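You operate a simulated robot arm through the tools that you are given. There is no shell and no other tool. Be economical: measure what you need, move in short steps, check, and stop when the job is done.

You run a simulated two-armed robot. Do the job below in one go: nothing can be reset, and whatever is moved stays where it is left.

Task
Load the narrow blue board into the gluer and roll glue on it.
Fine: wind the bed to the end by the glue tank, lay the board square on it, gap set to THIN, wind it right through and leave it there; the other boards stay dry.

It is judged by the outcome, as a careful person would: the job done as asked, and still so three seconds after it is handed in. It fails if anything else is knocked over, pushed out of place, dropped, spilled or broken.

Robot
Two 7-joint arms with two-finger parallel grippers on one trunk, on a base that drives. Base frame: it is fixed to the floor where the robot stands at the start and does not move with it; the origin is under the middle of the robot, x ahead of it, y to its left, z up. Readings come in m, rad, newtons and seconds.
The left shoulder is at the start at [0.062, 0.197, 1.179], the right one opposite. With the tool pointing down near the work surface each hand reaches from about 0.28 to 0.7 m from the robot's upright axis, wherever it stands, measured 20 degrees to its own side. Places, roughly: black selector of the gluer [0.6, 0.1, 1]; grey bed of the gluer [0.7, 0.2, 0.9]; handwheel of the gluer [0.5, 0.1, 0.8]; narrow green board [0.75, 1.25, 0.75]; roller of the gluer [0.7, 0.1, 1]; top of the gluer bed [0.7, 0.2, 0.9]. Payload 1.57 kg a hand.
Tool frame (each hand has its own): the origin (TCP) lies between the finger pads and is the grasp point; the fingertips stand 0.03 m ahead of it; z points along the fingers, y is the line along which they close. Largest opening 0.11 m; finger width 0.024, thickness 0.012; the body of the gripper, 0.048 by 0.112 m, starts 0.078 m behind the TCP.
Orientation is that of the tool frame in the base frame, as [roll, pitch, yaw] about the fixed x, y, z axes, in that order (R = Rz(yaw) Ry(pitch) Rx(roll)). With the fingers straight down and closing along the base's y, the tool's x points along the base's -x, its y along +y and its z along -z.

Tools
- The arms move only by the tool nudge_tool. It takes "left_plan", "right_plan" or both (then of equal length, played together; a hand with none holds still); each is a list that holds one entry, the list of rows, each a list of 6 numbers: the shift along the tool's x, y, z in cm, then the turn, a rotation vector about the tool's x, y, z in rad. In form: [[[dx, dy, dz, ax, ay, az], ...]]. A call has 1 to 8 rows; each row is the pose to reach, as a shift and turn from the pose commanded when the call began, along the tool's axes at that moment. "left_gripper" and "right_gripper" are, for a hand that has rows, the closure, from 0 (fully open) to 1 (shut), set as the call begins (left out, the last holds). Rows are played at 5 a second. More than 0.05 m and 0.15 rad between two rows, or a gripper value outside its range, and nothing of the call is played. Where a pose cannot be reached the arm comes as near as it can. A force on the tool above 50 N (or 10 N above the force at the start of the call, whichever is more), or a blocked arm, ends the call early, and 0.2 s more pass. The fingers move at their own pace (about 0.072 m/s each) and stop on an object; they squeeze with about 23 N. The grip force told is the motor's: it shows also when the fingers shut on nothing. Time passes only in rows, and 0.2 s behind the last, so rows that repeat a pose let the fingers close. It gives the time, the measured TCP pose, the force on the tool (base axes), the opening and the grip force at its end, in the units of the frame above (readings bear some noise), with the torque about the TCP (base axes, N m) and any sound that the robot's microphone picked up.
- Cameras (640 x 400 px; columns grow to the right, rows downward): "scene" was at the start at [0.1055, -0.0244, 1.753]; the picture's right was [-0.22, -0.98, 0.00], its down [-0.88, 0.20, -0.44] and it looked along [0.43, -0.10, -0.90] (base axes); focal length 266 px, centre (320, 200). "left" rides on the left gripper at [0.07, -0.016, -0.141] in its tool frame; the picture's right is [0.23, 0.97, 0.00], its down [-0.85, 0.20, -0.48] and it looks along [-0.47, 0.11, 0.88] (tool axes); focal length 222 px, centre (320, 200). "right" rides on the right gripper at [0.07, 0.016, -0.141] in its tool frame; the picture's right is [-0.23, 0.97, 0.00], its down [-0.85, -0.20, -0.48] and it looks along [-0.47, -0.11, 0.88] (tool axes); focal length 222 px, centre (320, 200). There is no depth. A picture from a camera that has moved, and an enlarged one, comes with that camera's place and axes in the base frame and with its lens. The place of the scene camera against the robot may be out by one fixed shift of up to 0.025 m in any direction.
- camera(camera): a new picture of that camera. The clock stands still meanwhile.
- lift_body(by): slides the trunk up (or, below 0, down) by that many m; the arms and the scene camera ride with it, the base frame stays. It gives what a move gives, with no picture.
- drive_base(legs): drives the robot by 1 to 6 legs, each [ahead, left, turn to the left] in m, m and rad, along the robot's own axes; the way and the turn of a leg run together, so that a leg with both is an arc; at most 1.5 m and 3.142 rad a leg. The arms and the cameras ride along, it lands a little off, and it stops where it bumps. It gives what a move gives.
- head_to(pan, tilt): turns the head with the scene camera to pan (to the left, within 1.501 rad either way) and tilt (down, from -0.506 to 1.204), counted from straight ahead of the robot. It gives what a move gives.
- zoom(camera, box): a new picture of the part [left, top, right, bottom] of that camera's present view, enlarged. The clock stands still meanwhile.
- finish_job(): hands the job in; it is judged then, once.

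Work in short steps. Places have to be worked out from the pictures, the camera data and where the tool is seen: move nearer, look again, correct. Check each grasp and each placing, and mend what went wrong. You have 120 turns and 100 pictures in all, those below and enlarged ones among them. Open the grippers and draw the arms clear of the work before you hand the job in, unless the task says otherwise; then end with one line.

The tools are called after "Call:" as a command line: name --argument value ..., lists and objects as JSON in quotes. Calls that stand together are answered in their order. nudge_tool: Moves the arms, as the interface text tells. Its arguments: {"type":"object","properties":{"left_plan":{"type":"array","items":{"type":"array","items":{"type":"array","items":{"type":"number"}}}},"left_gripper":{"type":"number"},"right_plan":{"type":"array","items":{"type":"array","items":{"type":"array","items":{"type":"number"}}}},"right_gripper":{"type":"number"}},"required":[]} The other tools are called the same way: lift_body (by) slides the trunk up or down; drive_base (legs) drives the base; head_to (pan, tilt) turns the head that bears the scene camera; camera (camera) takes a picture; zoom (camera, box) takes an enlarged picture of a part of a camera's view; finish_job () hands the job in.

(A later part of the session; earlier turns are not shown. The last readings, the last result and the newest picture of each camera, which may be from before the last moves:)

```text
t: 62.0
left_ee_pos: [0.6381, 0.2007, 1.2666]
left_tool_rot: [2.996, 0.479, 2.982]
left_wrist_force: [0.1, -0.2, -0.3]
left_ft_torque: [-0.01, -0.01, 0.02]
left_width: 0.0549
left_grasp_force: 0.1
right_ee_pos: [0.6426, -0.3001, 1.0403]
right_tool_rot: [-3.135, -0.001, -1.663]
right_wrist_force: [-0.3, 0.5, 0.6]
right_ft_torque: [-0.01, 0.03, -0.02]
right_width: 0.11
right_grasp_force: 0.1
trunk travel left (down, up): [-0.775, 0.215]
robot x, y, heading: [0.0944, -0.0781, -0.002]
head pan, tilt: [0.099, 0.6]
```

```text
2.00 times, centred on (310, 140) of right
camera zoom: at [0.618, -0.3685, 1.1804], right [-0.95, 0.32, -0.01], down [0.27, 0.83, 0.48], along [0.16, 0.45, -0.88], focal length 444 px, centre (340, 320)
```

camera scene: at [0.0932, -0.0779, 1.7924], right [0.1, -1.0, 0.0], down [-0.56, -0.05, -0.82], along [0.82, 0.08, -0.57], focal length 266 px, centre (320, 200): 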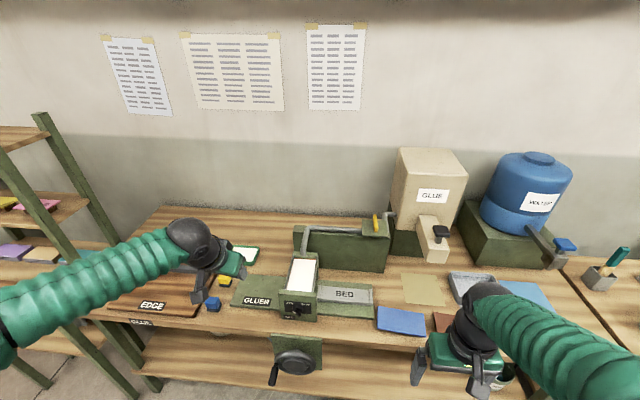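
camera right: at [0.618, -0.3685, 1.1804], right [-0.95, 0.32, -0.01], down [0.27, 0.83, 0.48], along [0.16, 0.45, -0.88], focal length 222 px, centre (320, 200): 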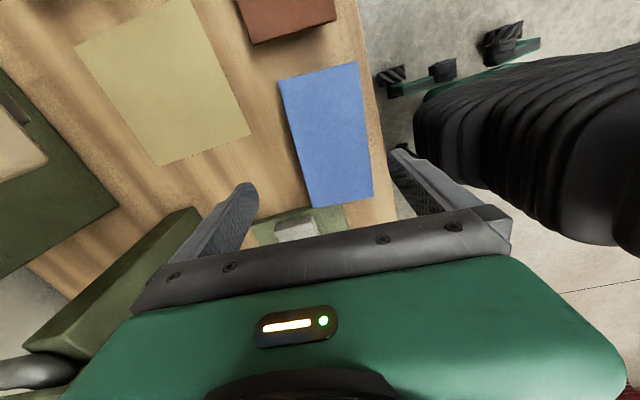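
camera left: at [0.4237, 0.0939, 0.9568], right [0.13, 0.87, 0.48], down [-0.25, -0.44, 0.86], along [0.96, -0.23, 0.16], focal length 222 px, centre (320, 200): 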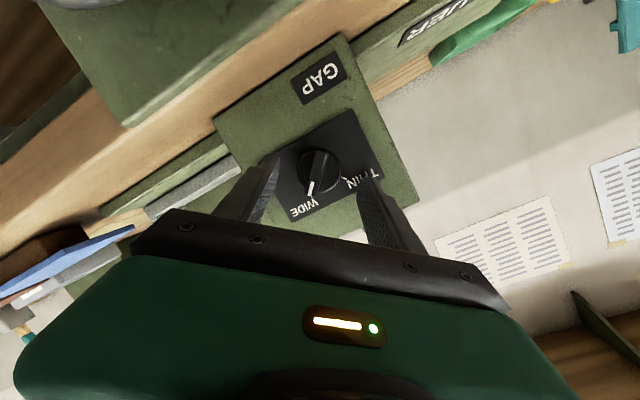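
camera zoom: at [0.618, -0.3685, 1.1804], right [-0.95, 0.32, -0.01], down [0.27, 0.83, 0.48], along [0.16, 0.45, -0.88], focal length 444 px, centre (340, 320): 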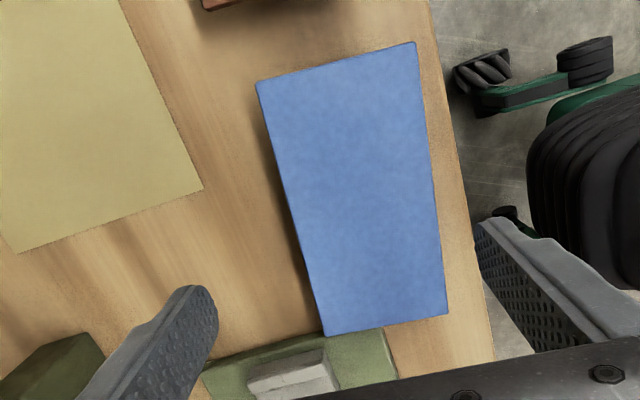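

Refined: board 0.174 × 0.094, centre (0.631, −0.291). I correct and come down to just above it, then check both fingers clear the edges.

Call:
nudge_tool --right_plan '[[[-0.7, 1.2, 2, 0, 0, 0.008], [-0.7, 1.2, 6, 0, 0, 0.008], [-0.7, 1.2, 9.5, 0, 0, 0.008], [-0.7, 1.2, 9.5, 0, 0, 0.008]]]'

Call:
zoom --camera "right" --box '[180, 40, 500, 240]'

Call:
zoom --camera "scene" --box '[330, 290, 480, 400]'

```text
t: 63.0
left_ee_pos: [0.637, 0.2022, 1.2673]
left_tool_rot: [2.995, 0.479, 2.979]
left_wrist_force: [-0.2, 0.3, 0.2]
left_ft_torque: [0.0, -0.01, 0.01]
left_width: 0.055
left_grasp_force: 0.0
right_ee_pos: [0.6315, -0.2925, 0.9436]
right_tool_rot: [-3.133, -0.001, -1.674]
right_wrist_force: [-0.3, 0.5, 0.4]
right_ft_torque: [-0.03, -0.02, 0.02]
right_width: 0.1099
right_grasp_force: 0.0
trunk travel left (down, up): [-0.775, 0.215]
robot x, y, heading: [0.0978, -0.0744, 0.0]
head pan, tilt: [0.099, 0.6]
```

```text
2.00 times, centred on (340, 140) of right
camera zoom: at [0.6065, -0.361, 1.0848], right [-0.95, 0.33, -0.01], down [0.28, 0.83, 0.48], along [0.16, 0.45, -0.88], focal length 444 px, centre (280, 320)
```

zoom: 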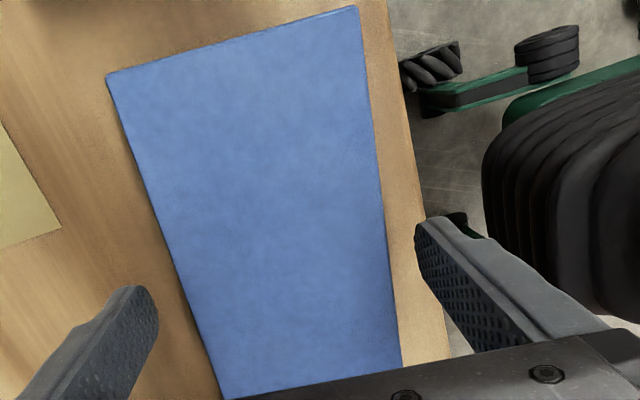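

```text
3.64 times, centred on (405, 345) of scene
camera zoom: at [0.2299, -0.0775, 1.7925], right [0.1, -0.99, 0.0], down [-0.56, -0.06, -0.82], along [0.82, 0.08, -0.57], focal length 968 px, centre (11, -327)
```

zoom: 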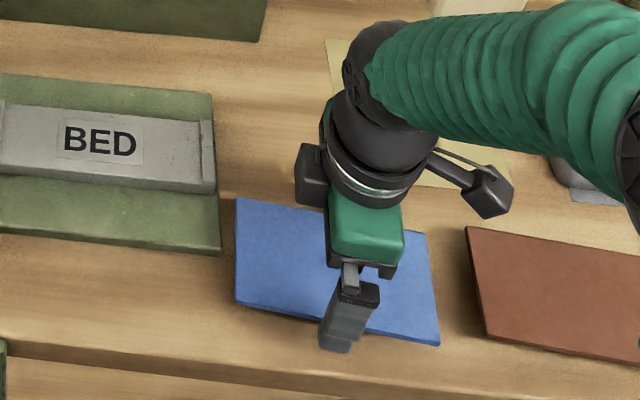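

Clearance is even on both sides (~1 cm). I lower so the tips reach just below the plate and close.

Call:
nudge_tool --right_plan '[[[0, 0, 2, 0, 0, 0], [0, 0, 3.2, 0, 0, 0], [0, 0, 4.1, 0, 0, 0]]]'

Call:
nudge_tool --right_plan '[[[0, 0, 0, 0, 0, 0], [0, 0, 0, 0, 0, 0], [0, 0, 0, 0, 0, 0]]]' --right_gripper 1.0

Call:
zoom --camera "right" --box '[180, 40, 500, 240]'

```text
t: 63.8
left_ee_pos: [0.6303, 0.2038, 1.2708]
left_tool_rot: [2.997, 0.485, 2.982]
left_wrist_force: [0.1, 0.1, 0.4]
left_ft_torque: [-0.02, 0.0, -0.02]
left_width: 0.0552
left_grasp_force: 0.0
right_ee_pos: [0.6307, -0.2934, 0.9114]
right_tool_rot: [-3.119, -0.005, -1.674]
right_wrist_force: [3.2, -8.2, 54.0]
right_ft_torque: [0.52, 3.1, 0.45]
right_width: 0.1047
right_grasp_force: 0.0
trunk travel left (down, up): [-0.775, 0.215]
robot x, y, heading: [0.0992, -0.0807, 0.005]
head pan, tilt: [0.099, 0.6]
```

```text
t: 64.0
left_ee_pos: [0.6314, 0.2031, 1.2703]
left_tool_rot: [2.997, 0.485, 2.981]
left_wrist_force: [0.7, -0.9, 0.5]
left_ft_torque: [0.03, 0.05, 0.01]
left_width: 0.0552
left_grasp_force: 0.0
right_ee_pos: [0.6266, -0.2918, 0.9106]
right_tool_rot: [-3.136, -0.007, -1.672]
right_wrist_force: [-28.1, 3.6, 48.6]
right_ft_torque: [0.91, 3.29, 0.23]
right_width: 0.0948
right_grasp_force: 14.0
trunk travel left (down, up): [-0.775, 0.215]
robot x, y, heading: [0.0938, -0.0791, 0.003]
head pan, tilt: [0.099, 0.6]
stopped in row 1 (right hand): the force on the tool passed its limit at 70 N (the readings are from after the stop); the commanded pose is now the measured one
```

```text
2.00 times, centred on (340, 140) of right
camera zoom: at [0.6015, -0.3587, 1.051], right [-0.95, 0.32, -0.01], down [0.28, 0.83, 0.47], along [0.16, 0.45, -0.88], focal length 444 px, centre (280, 320)
```

zoom: 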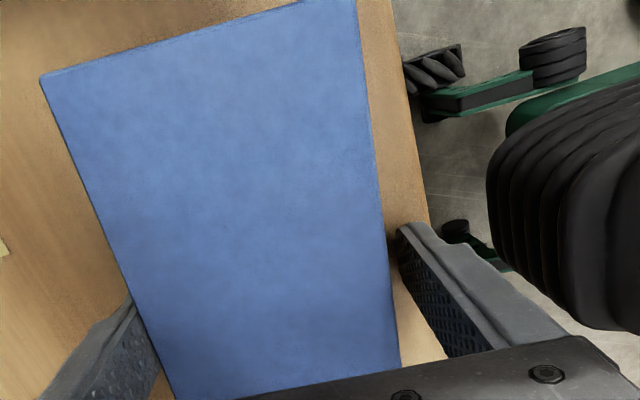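

The near tip touched the bench (so bench ≈0.88, board top ≈0.91). I open, raise 8 mm, and close again.

Call:
nudge_tool --right_plan '[[[0, 0, -0.4, 0, 0, 0], [0, 0, -0.8, 0, 0, 0], [0, 0, -0.8, 0, 0, 0]]]' --right_gripper 0

Call:
nudge_tool --right_plan '[[[0, 0, 0, 0, 0, 0], [0, 0, 0, 0, 0, 0], [0, 0, 0, 0, 0, 0]]]' --right_gripper 1.0

Call:
zoom --camera "right" --box '[180, 40, 500, 240]'

```text
t: 64.8
left_ee_pos: [0.6396, 0.2, 1.2664]
left_tool_rot: [2.995, 0.477, 2.978]
left_wrist_force: [0.0, 0.2, 1.0]
left_ft_torque: [-0.01, 0.0, -0.02]
left_width: 0.0551
left_grasp_force: 0.1
right_ee_pos: [0.636, -0.2949, 0.9124]
right_tool_rot: [-3.131, -0.003, -1.673]
right_wrist_force: [1.2, 0.4, -0.6]
right_ft_torque: [0.04, 0.01, 0.03]
right_width: 0.1101
right_grasp_force: 0.0
trunk travel left (down, up): [-0.775, 0.215]
robot x, y, heading: [0.0973, -0.0757, -0.001]
head pan, tilt: [0.099, 0.6]
```

```text
t: 65.6
left_ee_pos: [0.6377, 0.2022, 1.2667]
left_tool_rot: [2.996, 0.479, 2.981]
left_wrist_force: [-0.1, -1.0, -0.2]
left_ft_torque: [-0.02, 0.02, -0.03]
left_width: 0.055
left_grasp_force: 0.0
right_ee_pos: [0.6344, -0.2931, 0.9137]
right_tool_rot: [-3.13, -0.005, -1.674]
right_wrist_force: [-0.5, 0.8, 2.2]
right_ft_torque: [-0.03, -0.01, 0.0]
right_width: 0.0854
right_grasp_force: 23.2
trunk travel left (down, up): [-0.775, 0.215]
robot x, y, heading: [0.0979, -0.0762, -0.001]
head pan, tilt: [0.099, 0.6]
```

```text
2.00 times, centred on (340, 140) of right
camera zoom: at [0.6087, -0.3609, 1.054], right [-0.95, 0.33, -0.01], down [0.28, 0.83, 0.48], along [0.16, 0.45, -0.88], focal length 444 px, centre (280, 320)
```

zoom: 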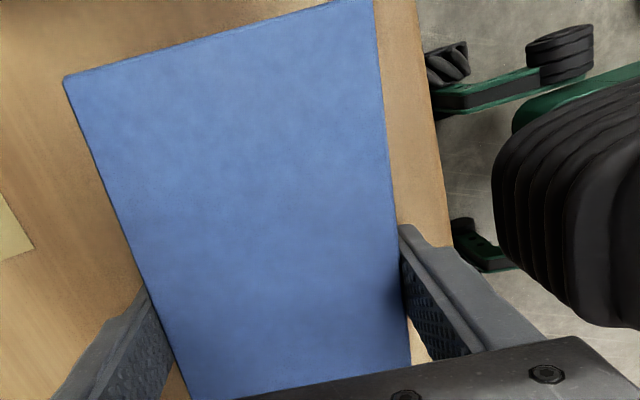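

Width 0.085 with 23 N: the board is held across its short side. I lift it slowly.

Call:
nudge_tool --right_plan '[[[0, 0, -1, 0, 0, 0], [0, 0, -2.5, 0, 0, 0], [0, 0, -4.5, 0, 0, 0], [0, 0, -7, 0, 0, 0], [0, 0, -10, 0, 0, 0]]]'

Call:
zoom --camera "scene" --box '[280, 240, 480, 400]'

Call:
camera --camera "right"

```text
t: 66.8
left_ee_pos: [0.6372, 0.2006, 1.2667]
left_tool_rot: [2.997, 0.478, 2.981]
left_wrist_force: [-0.1, -0.2, -0.4]
left_ft_torque: [-0.02, -0.01, -0.02]
left_width: 0.0549
left_grasp_force: 0.1
right_ee_pos: [0.6322, -0.293, 1.0134]
right_tool_rot: [-3.131, -0.003, -1.674]
right_wrist_force: [0.8, -0.6, -0.1]
right_ft_torque: [-0.01, -0.01, 0.01]
right_width: 0.0851
right_grasp_force: 22.4
trunk travel left (down, up): [-0.775, 0.215]
robot x, y, heading: [0.0981, -0.0783, 0.002]
head pan, tilt: [0.099, 0.6]
```

```text
2.50 times, centred on (380, 320) of scene
camera zoom: at [0.2291, -0.0769, 1.7925], right [0.1, -0.99, 0.0], down [-0.56, -0.06, -0.82], along [0.82, 0.08, -0.57], focal length 666 px, centre (170, -100)
```

zoom: 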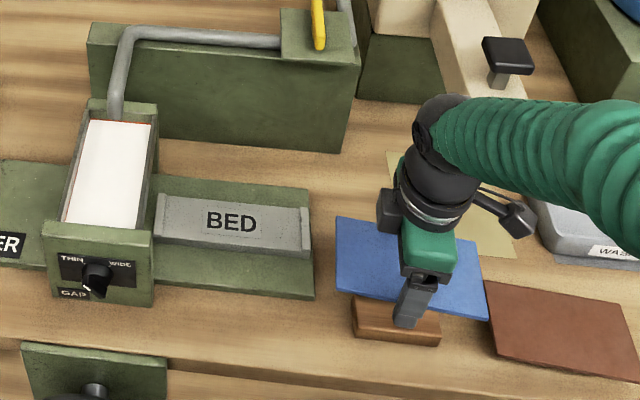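

```text
39 pictures are left
camera right: at [0.6063, -0.3613, 1.1538], right [-0.95, 0.33, -0.01], down [0.28, 0.83, 0.48], along [0.16, 0.45, -0.88], focal length 222 px, centre (320, 200)
```

right: 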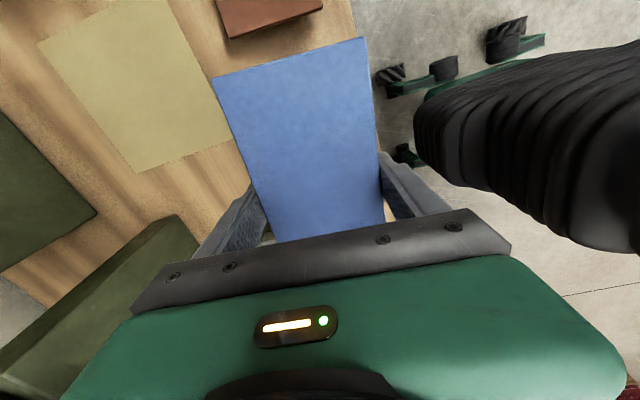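

Board is lifted cleanly, the rest block stays. I look at the bed with the left hand's camera (well calibrated) to fix its place.

Call:
camera --camera "left"

Call:
zoom --camera "scene" --box '[320, 280, 384, 340]'

```text
38 pictures are left
camera left: at [0.5081, 0.1848, 1.357], right [-0.11, 0.99, 0.02], down [0.54, 0.04, 0.84], along [0.83, 0.1, -0.54], focal length 222 px, centre (320, 200)
```

left: 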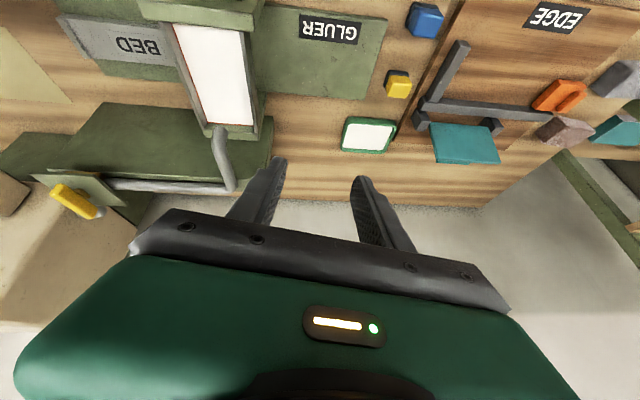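

```text
6.67 times, centred on (352, 310) of scene
camera zoom: at [0.2291, -0.0769, 1.7925], right [0.1, -0.99, 0.0], down [-0.56, -0.06, -0.82], along [0.82, 0.08, -0.57], focal length 1775 px, centre (107, -533)
```

zoom: 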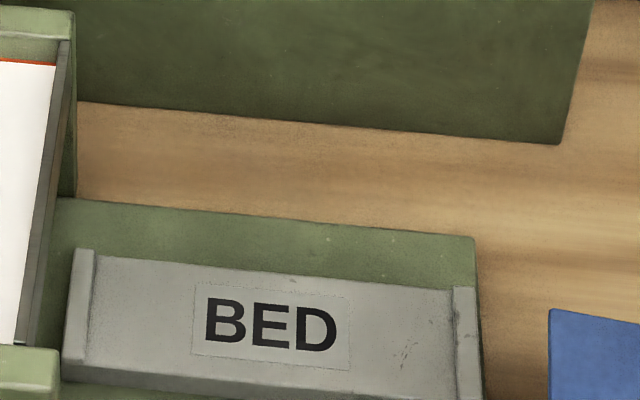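

I zoom the left hand's view of the bed.

Call:
zoom --camera "left" --box '[40, 0, 200, 100]'

Call:
zoom --camera "scene" --box '[312, 295, 392, 355]'

```text
4.00 times, centred on (120, 50) of left
camera zoom: at [0.5081, 0.1848, 1.357], right [-0.11, 0.99, 0.02], down [0.54, 0.04, 0.84], along [0.83, 0.1, -0.54], focal length 888 px, centre (1120, 800)
```

zoom: 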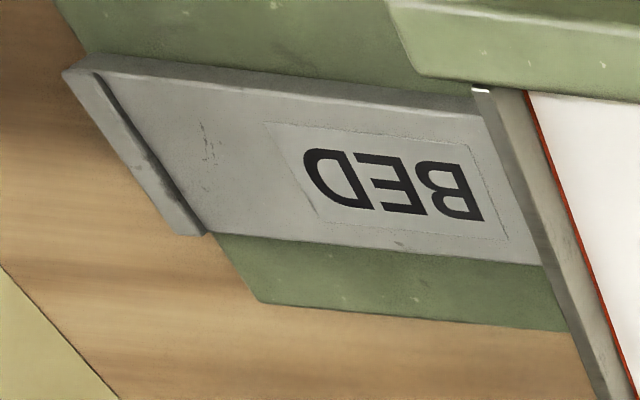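

```text
6.67 times, centred on (352, 325) of scene
camera zoom: at [0.2291, -0.0769, 1.7925], right [0.1, -0.99, 0.0], down [-0.56, -0.06, -0.82], along [0.82, 0.08, -0.57], focal length 1775 px, centre (107, -633)
```

zoom: 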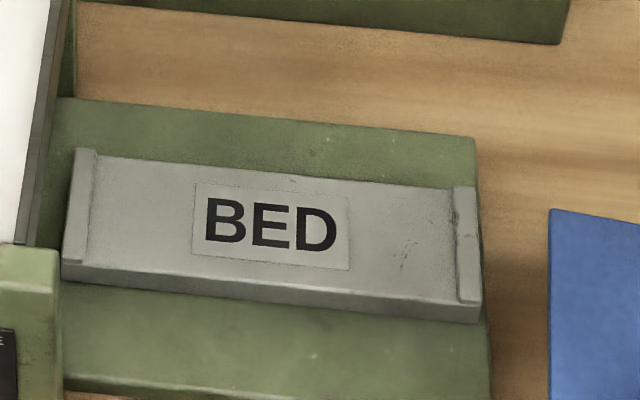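

Bed floor: x 0.686–0.744, inner y −0.188…−0.005, z≈0.92. I carry the board over its middle, squaring the yaw.

Call:
nudge_tool --right_plan '[[[-3, -0.9, 0, 0, 0, -0.015], [-6, -1.8, 0, 0, 0, -0.03], [-9, -2.7, 0, 0, 0, -0.045], [-12, -3.6, 0, 0, 0, -0.06], [-15, -4.5, 0, 0, 0, -0.075], [-18, -5.4, 0, 0, 0, -0.09], [-20.9, -6.3, 0, 0, 0, -0.103], [-20.9, -6.3, 0, 0, 0, -0.103]]]'

Call:
camera --camera "left"

Call:
zoom --camera "scene" --box '[300, 260, 420, 360]'

```text
t: 68.6
left_ee_pos: [0.6382, 0.2016, 1.2654]
left_tool_rot: [2.995, 0.479, 2.98]
left_wrist_force: [0.0, 0.9, 0.2]
left_ft_torque: [0.01, 0.0, -0.01]
left_width: 0.0551
left_grasp_force: 0.1
right_ee_pos: [0.7172, -0.0913, 1.0151]
right_tool_rot: [-3.132, -0.006, -1.568]
right_wrist_force: [0.1, 0.1, -1.0]
right_ft_torque: [0.02, 0.0, -0.01]
right_width: 0.0855
right_grasp_force: 23.2
trunk travel left (down, up): [-0.775, 0.215]
robot x, y, heading: [0.0941, -0.0768, 0.003]
head pan, tilt: [0.099, 0.6]
```

```text
34 pictures are left
camera left: at [0.5092, 0.1851, 1.3567], right [-0.11, 0.99, 0.02], down [0.54, 0.04, 0.84], along [0.83, 0.1, -0.54], focal length 222 px, centre (320, 200)
```

left: 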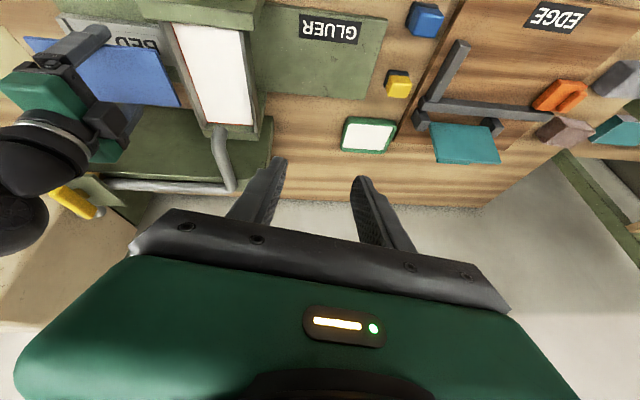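

```text
4.00 times, centred on (360, 310) of scene
camera zoom: at [0.2312, -0.075, 1.7924], right [0.1, -0.99, 0.0], down [-0.56, -0.06, -0.82], along [0.82, 0.08, -0.57], focal length 1065 px, centre (160, -240)
```

zoom: 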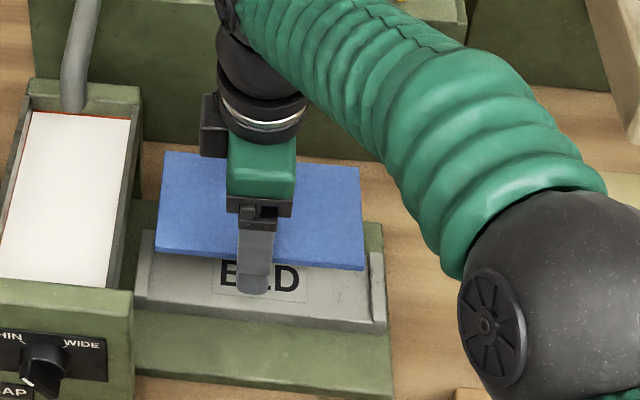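

Well placed over the bed. I lower to just above the lips and check.

Call:
nudge_tool --right_plan '[[[0, 0, 2, 0, 0, 0], [0, 0, 4, 0, 0, 0], [0, 0, 6.0, 0, 0, 0], [0, 0, 6.0, 0, 0, 0]]]'

Call:
zoom --camera "scene" --box '[310, 270, 410, 350]'

Call:
zoom --camera "left" --box '[20, 0, 220, 125]'

```text
t: 69.6
left_ee_pos: [0.6383, 0.2011, 1.2667]
left_tool_rot: [2.996, 0.479, 2.981]
left_wrist_force: [-0.3, 0.9, -0.3]
left_ft_torque: [0.02, -0.03, 0.0]
left_width: 0.0552
left_grasp_force: 0.0
right_ee_pos: [0.7192, -0.0916, 0.9533]
right_tool_rot: [-3.131, -0.007, -1.568]
right_wrist_force: [-0.7, 0.2, -0.7]
right_ft_torque: [-0.03, 0.01, -0.02]
right_width: 0.0854
right_grasp_force: 22.8
trunk travel left (down, up): [-0.775, 0.215]
robot x, y, heading: [0.0988, -0.0729, 0.002]
head pan, tilt: [0.099, 0.6]
```

```text
5.00 times, centred on (360, 310) of scene
camera zoom: at [0.2311, -0.0757, 1.7924], right [0.1, -0.99, 0.0], down [-0.56, -0.06, -0.82], along [0.82, 0.08, -0.57], focal length 1331 px, centre (120, -350)
```

zoom: 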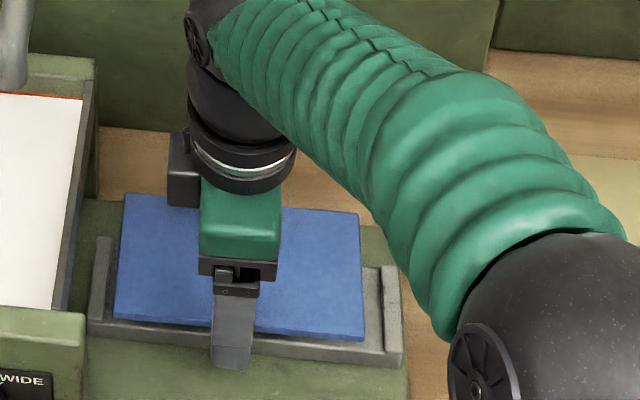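

```text
3.20 times, centred on (120, 62) of left
camera zoom: at [0.5092, 0.185, 1.3567], right [-0.11, 0.99, 0.02], down [0.54, 0.04, 0.84], along [0.83, 0.1, -0.54], focal length 711 px, centre (960, 640)
```

zoom: 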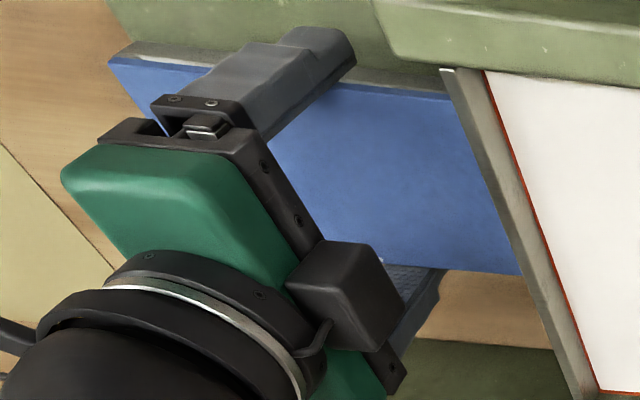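

Board is ~4.5 mm left and ~13 mm too far back of centre. I correct that and then lower until contact.

Call:
nudge_tool --right_plan '[[[0.45, 1.3, 0, 0, 0, 0], [0.45, 1.3, 0, 0, 0, 0], [0.45, 1.3, 0.8, 0, 0, 0], [0.45, 1.3, 1.3, 0, 0, 0], [0.45, 1.3, 1.7, 0, 0, 0], [0.45, 1.3, 2.0, 0, 0, 0], [0.45, 1.3, 2.2, 0, 0, 0]]]'

Call:
zoom --camera "scene" --box '[310, 270, 410, 350]'

```text
t: 71.2
left_ee_pos: [0.6392, 0.2024, 1.2658]
left_tool_rot: [2.998, 0.478, 2.98]
left_wrist_force: [-0.1, 0.2, 0.7]
left_ft_torque: [-0.01, 0.04, -0.01]
left_width: 0.0552
left_grasp_force: 0.0
right_ee_pos: [0.7054, -0.0965, 0.9309]
right_tool_rot: [-3.131, -0.006, -1.568]
right_wrist_force: [2.1, 0.0, 0.2]
right_ft_torque: [0.0, -0.09, -0.04]
right_width: 0.0854
right_grasp_force: 23.0
trunk travel left (down, up): [-0.775, 0.215]
robot x, y, heading: [0.0974, -0.077, -0.004]
head pan, tilt: [0.099, 0.6]
```

```text
5.00 times, centred on (360, 310) of scene
camera zoom: at [0.232, -0.0756, 1.7923], right [0.1, -0.99, 0.0], down [-0.56, -0.06, -0.82], along [0.82, 0.08, -0.57], focal length 1331 px, centre (120, -350)
```

zoom: 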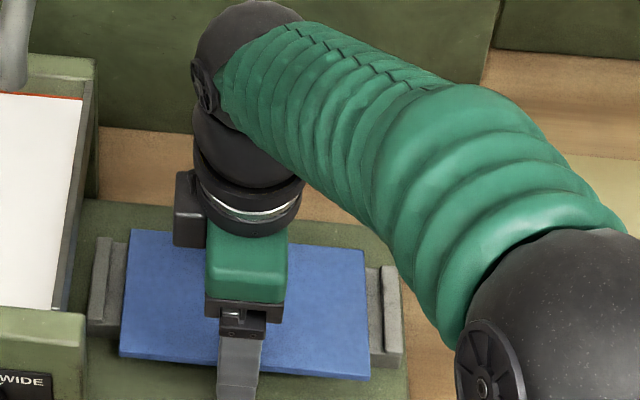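

Nicely centred between the lips. I lower in 2 mm steps until it rests.

Call:
nudge_tool --right_plan '[[[0, 0, 0.2, 0, 0, 0], [0, 0, 0.4, 0, 0, 0], [0, 0, 0.6, 0, 0, 0]]]'

Call:
zoom --camera "scene" --box '[310, 270, 410, 350]'

```text
t: 72.0
left_ee_pos: [0.6377, 0.2014, 1.2673]
left_tool_rot: [2.994, 0.478, 2.981]
left_wrist_force: [-0.9, 0.2, 0.3]
left_ft_torque: [0.01, -0.02, 0.03]
left_width: 0.055
left_grasp_force: 0.1
right_ee_pos: [0.7061, -0.0964, 0.9268]
right_tool_rot: [-3.129, -0.006, -1.572]
right_wrist_force: [5.7, -2.0, 12.0]
right_ft_torque: [0.06, 0.37, 0.04]
right_width: 0.0856
right_grasp_force: 22.5
trunk travel left (down, up): [-0.775, 0.215]
robot x, y, heading: [0.0962, -0.0796, -0.001]
head pan, tilt: [0.099, 0.6]
```

```text
5.00 times, centred on (360, 310) of scene
camera zoom: at [0.2304, -0.0764, 1.7927], right [0.1, -0.99, 0.0], down [-0.56, -0.06, -0.82], along [0.82, 0.08, -0.57], focal length 1331 px, centre (120, -350)
```

zoom: 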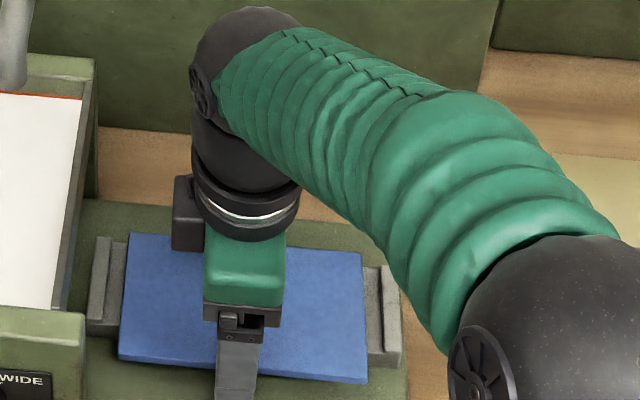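

Light contact (12 N): the board rests. I open the fingers and raise the hand straight up.

Call:
nudge_tool --right_plan '[[[0, 0, 0, 0, 0, 0], [0, 0, 0, 0, 0, 0], [0, 0, -1, 0, 0, 0], [0, 0, -3, 0, 0, 0], [0, 0, -6, 0, 0, 0], [0, 0, -10, 0, 0, 0], [0, 0, -15, 0, 0, 0]]]' --right_gripper 0

Call:
nudge_tool --right_plan '[[[3, 0, -3, 0, 0, 0], [7, 2, -5, 0, 0, 0], [11, 4, -5, 0, 0, 0], [15, 7, -5, 0, 0, 0], [19, 10, -5, 0, 0, 0], [22, 12, -5, 0, 0, 0]]]'

Call:
zoom --camera "scene" --box '[310, 270, 410, 350]'

Call:
zoom --camera "left" --box '[20, 0, 220, 125]'

```text
t: 73.6
left_ee_pos: [0.6361, 0.2013, 1.268]
left_tool_rot: [2.998, 0.479, 2.981]
left_wrist_force: [-0.6, 0.1, -0.3]
left_ft_torque: [0.01, -0.02, -0.03]
left_width: 0.0549
left_grasp_force: 0.0
right_ee_pos: [0.7021, -0.0969, 1.0744]
right_tool_rot: [-3.132, -0.003, -1.571]
right_wrist_force: [-0.2, 0.0, 1.0]
right_ft_torque: [-0.01, 0.0, 0.0]
right_width: 0.11
right_grasp_force: 0.1
trunk travel left (down, up): [-0.775, 0.215]
robot x, y, heading: [0.0955, -0.0747, 0.005]
head pan, tilt: [0.099, 0.6]
```

```text
t: 75.0
left_ee_pos: [0.6377, 0.1994, 1.2676]
left_tool_rot: [2.995, 0.477, 2.978]
left_wrist_force: [0.7, -0.6, 0.7]
left_ft_torque: [0.01, -0.03, -0.04]
left_width: 0.055
left_grasp_force: 0.1
right_ee_pos: [0.5821, -0.316, 1.1269]
right_tool_rot: [-3.131, -0.002, -1.569]
right_wrist_force: [-0.3, 0.6, 0.2]
right_ft_torque: [0.01, -0.01, -0.02]
right_width: 0.1101
right_grasp_force: 0.0
trunk travel left (down, up): [-0.775, 0.215]
robot x, y, heading: [0.0959, -0.0761, -0.0]
head pan, tilt: [0.099, 0.6]
```

```text
5.00 times, centred on (360, 310) of scene
camera zoom: at [0.2282, -0.0791, 1.7926], right [0.1, -0.99, 0.0], down [-0.56, -0.06, -0.82], along [0.82, 0.08, -0.57], focal length 1331 px, centre (120, -350)
```

zoom: 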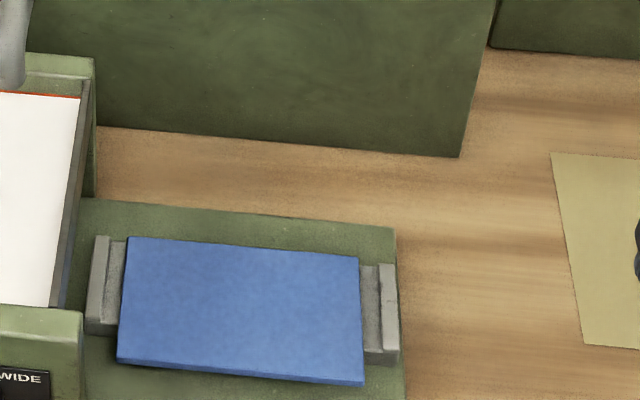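

```text
3.20 times, centred on (120, 62) of left
camera zoom: at [0.5081, 0.1832, 1.3574], right [-0.11, 0.99, 0.02], down [0.54, 0.04, 0.84], along [0.83, 0.1, -0.54], focal length 711 px, centre (960, 640)
```

zoom: 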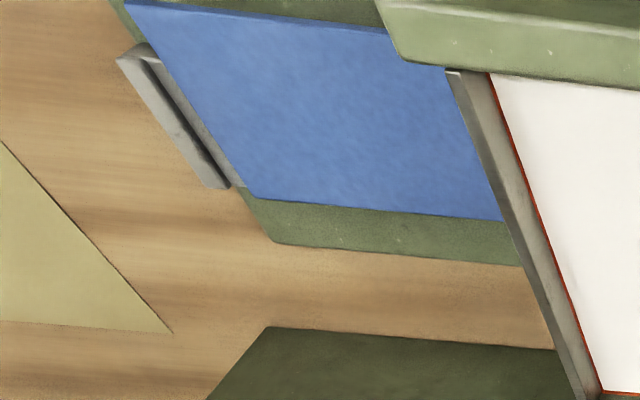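

The board is square, but now overhangs the front by ~2.5 cm and is flush at the back: I over-corrected. I go back, regrip, and shift it 1.25 cm rearward.

Call:
nudge_tool --right_plan '[[[-3, -2, 0, 0, 0, 0], [-7, -5, 0, 0, 0, 0], [-11, -8, 0, 0, 0, 0], [-15, -10, 0, 0, 0, 0], [-19, -12, 2, 0, 0, 0], [-22, -12.2, 5, 0, 0, 0], [-22, -12.2, 9, 0, 0, 0], [-22, -12.2, 13, 0, 0, 0]]]'

Call:
nudge_tool --right_plan '[[[0, 0, 3, 0, 0, 0], [0, 0, 6.6, 0, 0, 0]]]'

Call:
nudge_tool --right_plan '[[[0, 0, 0, 0, 0, 0], [0, 0, 0, 0, 0, 0], [0, 0, 0, 0, 0, 0]]]' --right_gripper 1.0

```text
t: 76.8
left_ee_pos: [0.6391, 0.2008, 1.2661]
left_tool_rot: [2.995, 0.476, 2.978]
left_wrist_force: [0.3, -0.9, -0.5]
left_ft_torque: [-0.01, 0.01, -0.01]
left_width: 0.0551
left_grasp_force: 0.0
right_ee_pos: [0.709, -0.098, 0.994]
right_tool_rot: [-3.133, -0.005, -1.57]
right_wrist_force: [0.2, -0.2, -0.1]
right_ft_torque: [0.0, 0.02, -0.02]
right_width: 0.1101
right_grasp_force: 0.0
trunk travel left (down, up): [-0.775, 0.215]
robot x, y, heading: [0.0976, -0.0783, -0.0]
head pan, tilt: [0.099, 0.6]
```

```text
t: 77.4
left_ee_pos: [0.6388, 0.2021, 1.2656]
left_tool_rot: [2.996, 0.476, 2.981]
left_wrist_force: [1.4, 0.0, 1.2]
left_ft_torque: [0.02, 0.0, -0.02]
left_width: 0.0551
left_grasp_force: 0.0
right_ee_pos: [0.7092, -0.0962, 0.9275]
right_tool_rot: [-3.132, -0.005, -1.57]
right_wrist_force: [1.1, 0.2, 0.3]
right_ft_torque: [-0.01, 0.02, -0.05]
right_width: 0.1099
right_grasp_force: 0.1
trunk travel left (down, up): [-0.775, 0.215]
robot x, y, heading: [0.096, -0.0762, 0.003]
head pan, tilt: [0.099, 0.6]
```

```text
t: 78.2
left_ee_pos: [0.6376, 0.2016, 1.2668]
left_tool_rot: [2.997, 0.48, 2.983]
left_wrist_force: [0.8, -0.2, 0.1]
left_ft_torque: [0.01, 0.02, 0.02]
left_width: 0.0553
left_grasp_force: 0.0
right_ee_pos: [0.7065, -0.098, 0.9294]
right_tool_rot: [-3.131, -0.006, -1.571]
right_wrist_force: [1.2, -0.6, 0.5]
right_ft_torque: [0.04, 0.0, -0.01]
right_width: 0.085
right_grasp_force: 22.8
trunk travel left (down, up): [-0.775, 0.215]
robot x, y, heading: [0.0972, -0.0746, -0.005]
head pan, tilt: [0.099, 0.6]
```

Held again. I lift 6 mm, shift 1.25 cm back, lower and release.

Call:
nudge_tool --right_plan '[[[0, 0, -0.6, 0, 0, 0], [0, -0.6, -0.6, 0, 0, 0], [0, -1.25, -0.6, 0, 0, 0], [0, -1.25, -0.6, 0, 0, 0], [0, -1.25, -0.2, 0, 0, 0], [0, -1.25, 0.2, 0, 0, 0]]]'

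Call:
nudge_tool --right_plan '[[[0, 0, 0, 0, 0, 0], [0, 0, 0, 0, 0, 0], [0, 0, -1, 0, 0, 0], [0, 0, -3, 0, 0, 0], [0, 0, -6, 0, 0, 0], [0, 0, -10, 0, 0, 0], [0, 0, -15, 0, 0, 0]]]' --right_gripper 0

Call:
nudge_tool --right_plan '[[[3, 0, -3, 0, 0, 0], [7, 2, -5, 0, 0, 0], [11, 5, -5, 0, 0, 0], [15, 8, -5, 0, 0, 0], [19, 11, -5, 0, 0, 0], [22, 14, -5, 0, 0, 0]]]'

Call:
zoom --camera "scene" --box '[310, 270, 410, 350]'

Call:
zoom --camera "left" --box '[20, 0, 220, 125]'

```text
t: 79.6
left_ee_pos: [0.6355, 0.2016, 1.2671]
left_tool_rot: [2.997, 0.478, 2.983]
left_wrist_force: [0.4, 0.5, -0.2]
left_ft_torque: [0.0, -0.02, 0.01]
left_width: 0.0551
left_grasp_force: 0.1
right_ee_pos: [0.7201, -0.0969, 0.9297]
right_tool_rot: [-3.129, -0.005, -1.571]
right_wrist_force: [1.6, -0.2, 6.2]
right_ft_torque: [-0.07, 0.2, 0.03]
right_width: 0.0849
right_grasp_force: 23.1
trunk travel left (down, up): [-0.775, 0.215]
robot x, y, heading: [0.0945, -0.0799, 0.003]
head pan, tilt: [0.099, 0.6]
```

```text
t: 81.2
left_ee_pos: [0.6359, 0.2024, 1.2661]
left_tool_rot: [2.998, 0.477, 2.979]
left_wrist_force: [-1.1, 0.3, 0.1]
left_ft_torque: [-0.02, 0.01, 0.01]
left_width: 0.0551
left_grasp_force: 0.2
right_ee_pos: [0.716, -0.0957, 1.0788]
right_tool_rot: [-3.132, -0.005, -1.571]
right_wrist_force: [-0.1, 0.4, 0.2]
right_ft_torque: [-0.01, -0.02, -0.02]
right_width: 0.11
right_grasp_force: 0.1
trunk travel left (down, up): [-0.775, 0.215]
robot x, y, heading: [0.0976, -0.0782, -0.001]
head pan, tilt: [0.099, 0.6]
```

```text
t: 82.6
left_ee_pos: [0.6353, 0.1997, 1.2683]
left_tool_rot: [2.995, 0.479, 2.979]
left_wrist_force: [0.4, 0.2, -0.3]
left_ft_torque: [0.02, 0.0, -0.01]
left_width: 0.0549
left_grasp_force: 0.1
right_ee_pos: [0.5746, -0.3164, 1.13]
right_tool_rot: [-3.13, -0.004, -1.571]
right_wrist_force: [0.3, 0.9, 0.2]
right_ft_torque: [-0.03, -0.05, 0.01]
right_width: 0.1097
right_grasp_force: 0.0
trunk travel left (down, up): [-0.775, 0.215]
robot x, y, heading: [0.0966, -0.0775, 0.003]
head pan, tilt: [0.099, 0.6]
```

```text
5.00 times, centred on (360, 310) of scene
camera zoom: at [0.2274, -0.0789, 1.7927], right [0.1, -0.99, 0.0], down [-0.56, -0.06, -0.82], along [0.82, 0.08, -0.57], focal length 1331 px, centre (120, -350)
```

zoom: 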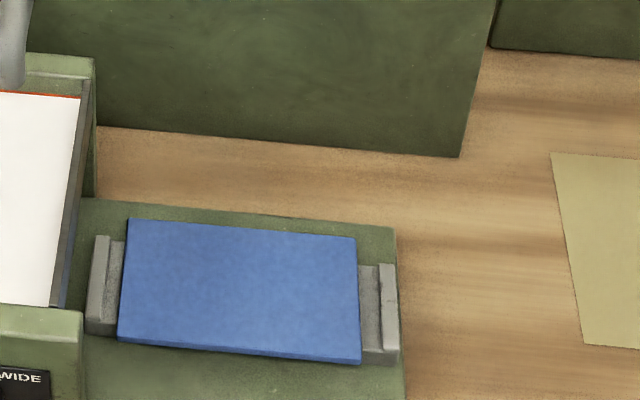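

```text
3.20 times, centred on (120, 62) of left
camera zoom: at [0.5073, 0.1833, 1.3576], right [-0.11, 0.99, 0.02], down [0.54, 0.04, 0.84], along [0.83, 0.1, -0.54], focal length 711 px, centre (960, 640)
```

zoom: 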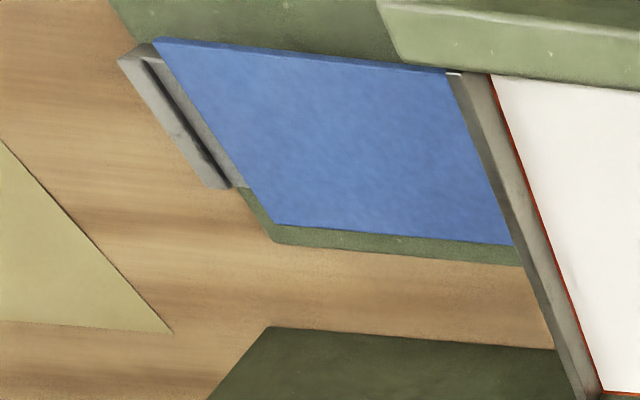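

The board lies centred and square between the lips. Now I back the robot off, lower the trunk and return the left hand to the handle (now at 9 o'clock).

Call:
drive_base --legs '[[-0.237, 0.02, 0]]'

Call:
lift_body --by -0.2

Call:
nudge_tool --left_plan '[[[0, 0, 0, 0, -0.1, 0], [0, -2, 0, 0, -0.2, 0], [0, -4, 0, 0, -0.29, 0], [0, -4, 0, 0, -0.29, 0]]]'

Call:
camera --camera "left"

```text
t: 84.4
left_ee_pos: [0.4041, 0.2196, 1.2653]
left_tool_rot: [2.994, 0.474, 2.982]
left_wrist_force: [0.3, -0.4, 0.3]
left_ft_torque: [0.01, 0.03, -0.01]
left_width: 0.0552
left_grasp_force: 0.0
right_ee_pos: [0.3424, -0.2975, 1.1272]
right_tool_rot: [-3.137, -0.003, -1.57]
right_wrist_force: [0.7, 0.0, -0.1]
right_ft_torque: [0.02, 0.02, 0.0]
right_width: 0.1101
right_grasp_force: 0.0
trunk travel left (down, up): [-0.775, 0.215]
robot x, y, heading: [-0.1401, -0.0559, 0.003]
head pan, tilt: [0.099, 0.6]
```

```text
t: 86.6
left_ee_pos: [0.3975, 0.2204, 1.0674]
left_tool_rot: [2.995, 0.48, 2.981]
left_wrist_force: [-0.8, 0.0, -0.2]
left_ft_torque: [0.01, -0.01, 0.02]
left_width: 0.0548
left_grasp_force: 0.1
right_ee_pos: [0.3391, -0.297, 0.9297]
right_tool_rot: [-3.131, -0.005, -1.571]
right_wrist_force: [-0.6, 0.2, -0.6]
right_ft_torque: [-0.03, -0.02, -0.04]
right_width: 0.1102
right_grasp_force: 0.2
trunk travel left (down, up): [-0.575, 0.415]
robot x, y, heading: [-0.1422, -0.0572, -0.002]
head pan, tilt: [0.099, 0.6]
```

```text
t: 87.6
left_ee_pos: [0.3942, 0.181, 1.0619]
left_tool_rot: [2.959, 0.766, 2.921]
left_wrist_force: [0.3, 0.5, 0.9]
left_ft_torque: [0.01, 0.0, -0.02]
left_width: 0.055
left_grasp_force: 0.0
right_ee_pos: [0.3385, -0.2972, 0.9296]
right_tool_rot: [-3.132, -0.003, -1.568]
right_wrist_force: [0.2, 0.3, 0.4]
right_ft_torque: [0.01, 0.0, -0.01]
right_width: 0.1101
right_grasp_force: 0.1
trunk travel left (down, up): [-0.575, 0.415]
robot x, y, heading: [-0.1464, -0.0582, 0.001]
head pan, tilt: [0.099, 0.6]
```

```text
24 pictures are left
camera left: at [0.2446, 0.171, 1.1124], right [-0.07, 1.0, -0.03], down [0.28, 0.05, 0.96], along [0.96, 0.06, -0.29], focal length 222 px, centre (320, 200)
```

left: 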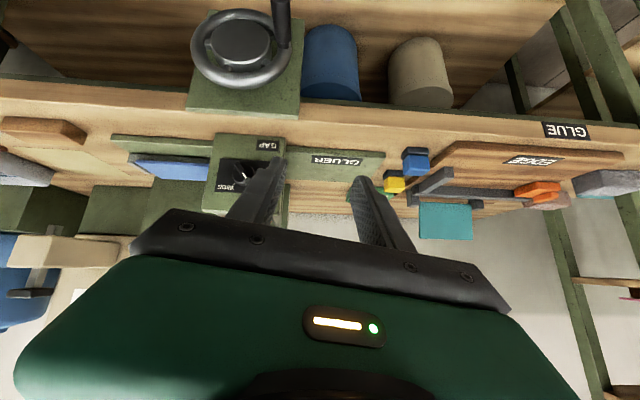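

I square the hand's orientation first, then move to the pre-grasp in front of the handle.

Call:
nudge_tool --left_plan '[[[0, 0, 0, 0.015, 0, -0.08], [0, 0, 0, 0.03, 0, -0.158], [0, 0, 0, 0.03, 0, -0.158]]]'

Call:
nudge_tool --left_plan '[[[2.4, -0.9, 3.1, 0, 0, 0], [4.8, -1.8, 6.2, 0, 0, 0], [7.2, -2.7, 9.2, 0, 0, 0], [9.6, -3.6, 12.2, 0, 0, 0], [12, -4.5, 15.2, 0, 0, 0], [14, -5.4, 17.6, 0, 0, 0], [14, -5.4, 17.6, 0, 0, 0]]]' --left_gripper 0.4

Call:
camera --camera "left"

```text
t: 88.4
left_ee_pos: [0.3946, 0.1813, 1.0633]
left_tool_rot: [-3.137, 0.78, -3.139]
left_wrist_force: [-0.4, 0.7, 0.4]
left_ft_torque: [0.01, -0.01, -0.01]
left_width: 0.055
left_grasp_force: 0.1
right_ee_pos: [0.3382, -0.2962, 0.9295]
right_tool_rot: [-3.132, -0.004, -1.569]
right_wrist_force: [0.1, -0.2, 0.8]
right_ft_torque: [0.03, -0.02, 0.02]
right_width: 0.1101
right_grasp_force: 0.1
trunk travel left (down, up): [-0.575, 0.415]
robot x, y, heading: [-0.1381, -0.0575, 0.0]
head pan, tilt: [0.099, 0.6]
```

```text
t: 90.0
left_ee_pos: [0.418, 0.1275, 0.8374]
left_tool_rot: [-3.137, 0.781, -3.14]
left_wrist_force: [0.1, 0.3, 0.1]
left_ft_torque: [0.0, 0.02, -0.01]
left_width: 0.0661
left_grasp_force: 0.0
left hand out of reach, approached as far as the arm can: row 2
right_ee_pos: [0.3379, -0.2956, 0.9301]
right_tool_rot: [-3.13, -0.006, -1.57]
right_wrist_force: [1.2, -0.3, 0.3]
right_ft_torque: [-0.04, 0.02, -0.01]
right_width: 0.1099
right_grasp_force: 0.1
trunk travel left (down, up): [-0.575, 0.415]
robot x, y, heading: [-0.1435, -0.0591, -0.0]
head pan, tilt: [0.099, 0.6]
```

```text
23 pictures are left
camera left: at [0.2695, 0.1119, 0.8902], right [-0.16, 0.97, -0.16], down [0.27, 0.2, 0.94], along [0.95, 0.11, -0.3], focal length 222 px, centre (320, 200)
```

left: 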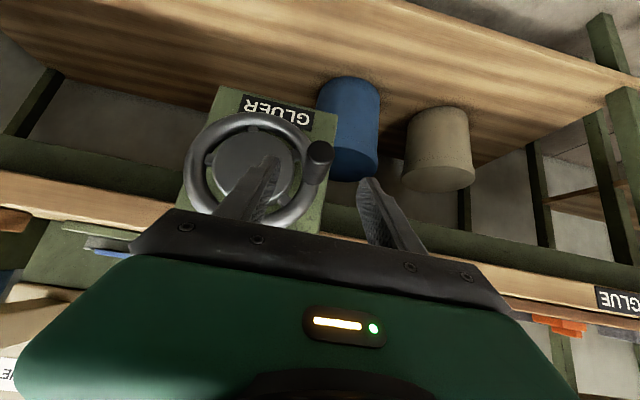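

The handle sits between the fingers. I advance to it and close.

Call:
nudge_tool --left_plan '[[[0.1, -0.1, 3, 0, 0, 0], [0.2, -0.15, 6.3, 0, 0, 0]]]'

Call:
nudge_tool --left_plan '[[[0, 0, 0, 0, 0, 0], [0, 0, 0, 0, 0, 0], [0, 0, 0, 0, 0, 0]]]' --left_gripper 1.0

```text
t: 90.6
left_ee_pos: [0.4609, 0.1215, 0.7912]
left_tool_rot: [-3.139, 0.78, 3.141]
left_wrist_force: [-0.8, -0.3, 0.2]
left_ft_torque: [-0.01, 0.01, -0.01]
left_width: 0.0662
left_grasp_force: 0.2
right_ee_pos: [0.3399, -0.2967, 0.9284]
right_tool_rot: [-3.132, -0.004, -1.569]
right_wrist_force: [0.6, -1.5, -0.1]
right_ft_torque: [0.0, -0.03, -0.02]
right_width: 0.1099
right_grasp_force: 0.0
trunk travel left (down, up): [-0.575, 0.415]
robot x, y, heading: [-0.1404, -0.0589, 0.003]
head pan, tilt: [0.099, 0.6]
```

```text
t: 91.4
left_ee_pos: [0.4595, 0.1254, 0.7932]
left_tool_rot: [-3.138, 0.781, -3.14]
left_wrist_force: [-1.1, 10.6, 3.2]
left_ft_torque: [0.11, 0.43, -0.89]
left_width: 0.025
left_grasp_force: 36.7
right_ee_pos: [0.3378, -0.2951, 0.9291]
right_tool_rot: [-3.129, -0.008, -1.571]
right_wrist_force: [-0.1, 0.5, -0.3]
right_ft_torque: [0.01, 0.0, 0.0]
right_width: 0.1099
right_grasp_force: 0.0
trunk travel left (down, up): [-0.575, 0.415]
robot x, y, heading: [-0.1434, -0.0547, 0.0]
head pan, tilt: [0.099, 0.6]
```

Handle gripped. I now wind clockwise: up from 9 o'clock, slowly.

Call:
nudge_tool --left_plan '[[[-0.56, 0.4, -0.57, 0, 0, 0], [-1.0, 0.4, -1.01, 0, 0, 0], [-1.44, 0.31, -1.46, 0, 0, 0], [-1.86, 0.11, -1.88, 0, 0, 0], [-2.28, -0.15, -2.3, 0, 0, 0], [-2.67, -0.46, -2.7, 0, 0, 0], [-3.04, -0.83, -3.07, 0, 0, 0], [-3.38, -1.25, -3.42, 0, 0, 0]]]'

Call:
zoom --camera "scene" --box '[220, 200, 400, 340]'

```text
t: 93.2
left_ee_pos: [0.4609, 0.1099, 0.8418]
left_tool_rot: [-3.141, 0.78, 3.14]
left_wrist_force: [-15.7, -8.9, -12.1]
left_ft_torque: [-0.01, 0.43, -1.32]
left_width: 0.0246
left_grasp_force: 36.8
right_ee_pos: [0.3374, -0.2983, 0.9287]
right_tool_rot: [-3.129, -0.004, -1.568]
right_wrist_force: [-0.4, 0.1, -0.6]
right_ft_torque: [-0.01, -0.02, 0.0]
right_width: 0.11
right_grasp_force: 0.1
trunk travel left (down, up): [-0.575, 0.415]
robot x, y, heading: [-0.1366, -0.0586, 0.001]
head pan, tilt: [0.099, 0.6]
```

```text
2.86 times, centred on (310, 270) of scene
camera zoom: at [-0.0082, -0.0616, 1.5925], right [0.1, -0.99, 0.0], down [-0.56, -0.05, -0.82], along [0.82, 0.08, -0.57], focal length 761 px, centre (349, 0)
```

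zoom: 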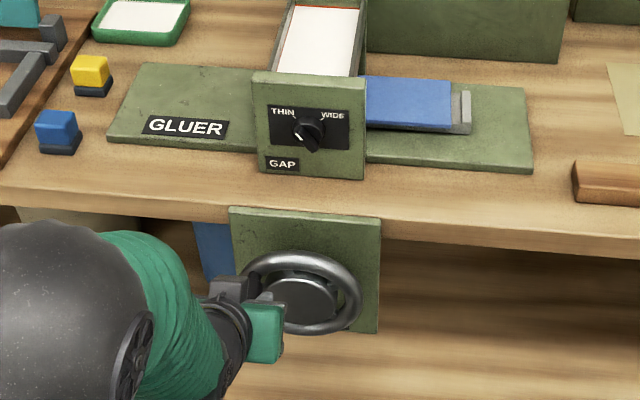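

The board feeds under the roller well. I continue over the top.

Call:
nudge_tool --left_plan '[[[-0.36, -0.34, -0.36, 0, 0, 0], [-0.64, -0.85, -0.65, 0, 0, 0], [-0.89, -1.4, -0.9, 0, 0, 0], [-1.08, -1.99, -1.09, 0, 0, 0], [-1.24, -2.59, -1.26, 0, 0, 0], [-1.36, -3.22, -1.38, 0, 0, 0], [-1.43, -3.86, -1.45, 0, 0, 0], [-1.46, -4.51, -1.48, 0, 0, 0]]]'

Call:
zoom --camera "scene" --box '[220, 200, 400, 340]'

```text
t: 95.0
left_ee_pos: [0.4618, 0.063, 0.8655]
left_tool_rot: [-3.138, 0.788, 3.138]
left_wrist_force: [-1.1, 9.5, 22.1]
left_ft_torque: [0.4, -0.23, -1.23]
left_width: 0.0249
left_grasp_force: 36.4
right_ee_pos: [0.3364, -0.2995, 0.93]
right_tool_rot: [-3.129, -0.004, -1.571]
right_wrist_force: [0.1, 0.7, -0.5]
right_ft_torque: [0.03, -0.01, 0.0]
right_width: 0.1101
right_grasp_force: 0.1
trunk travel left (down, up): [-0.575, 0.415]
robot x, y, heading: [-0.1398, -0.0559, 0.0]
head pan, tilt: [0.099, 0.6]
```

```text
2.86 times, centred on (310, 270) of scene
camera zoom: at [-0.0129, -0.0599, 1.5931], right [0.1, -0.99, 0.0], down [-0.56, -0.06, -0.83], along [0.82, 0.08, -0.56], focal length 761 px, centre (349, 0)
```

zoom: 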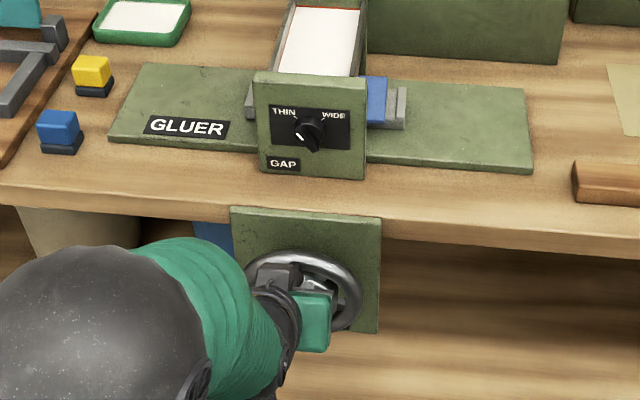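

Halfway through with low force. Continue down the right side.

Call:
nudge_tool --left_plan '[[[-0.23, -0.65, -0.23, 0, 0, 0], [-0.17, -1.29, -0.17, 0, 0, 0], [-0.06, -1.92, -0.06, 0, 0, 0], [0.09, -2.54, 0.09, 0, 0, 0], [0.29, -3.12, 0.29, 0, 0, 0], [0.52, -3.68, 0.52, 0, 0, 0], [0.8, -4.2, 0.8, 0, 0, 0], [1.11, -4.68, 1.11, 0, 0, 0]]]'

Call:
zoom --camera "scene" --box '[220, 200, 400, 340]'

```text
t: 96.8
left_ee_pos: [0.4608, 0.0197, 0.8449]
left_tool_rot: [-3.138, 0.778, 3.141]
left_wrist_force: [2.1, 6.5, -0.5]
left_ft_torque: [0.18, 0.22, -1.08]
left_width: 0.0247
left_grasp_force: 36.1
right_ee_pos: [0.3391, -0.2975, 0.9286]
right_tool_rot: [-3.13, -0.005, -1.569]
right_wrist_force: [-0.6, 0.8, -0.6]
right_ft_torque: [0.02, -0.03, 0.01]
right_width: 0.1103
right_grasp_force: 0.1
trunk travel left (down, up): [-0.575, 0.415]
robot x, y, heading: [-0.1414, -0.0577, 0.001]
head pan, tilt: [0.099, 0.6]
```

```text
2.86 times, centred on (310, 270) of scene
camera zoom: at [-0.0068, -0.0584, 1.5922], right [0.1, -0.99, 0.0], down [-0.56, -0.06, -0.82], along [0.82, 0.08, -0.57], focal length 761 px, centre (349, 0)
```

zoom: 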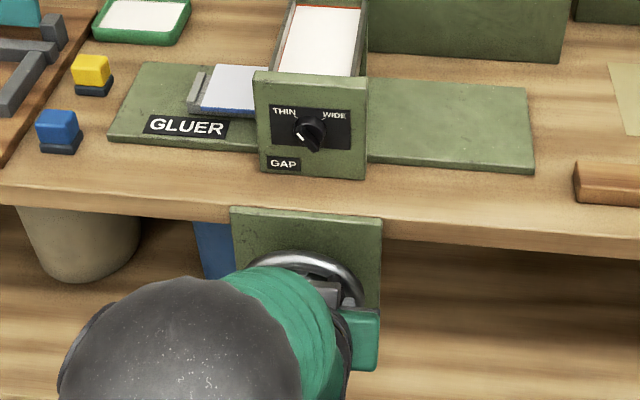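

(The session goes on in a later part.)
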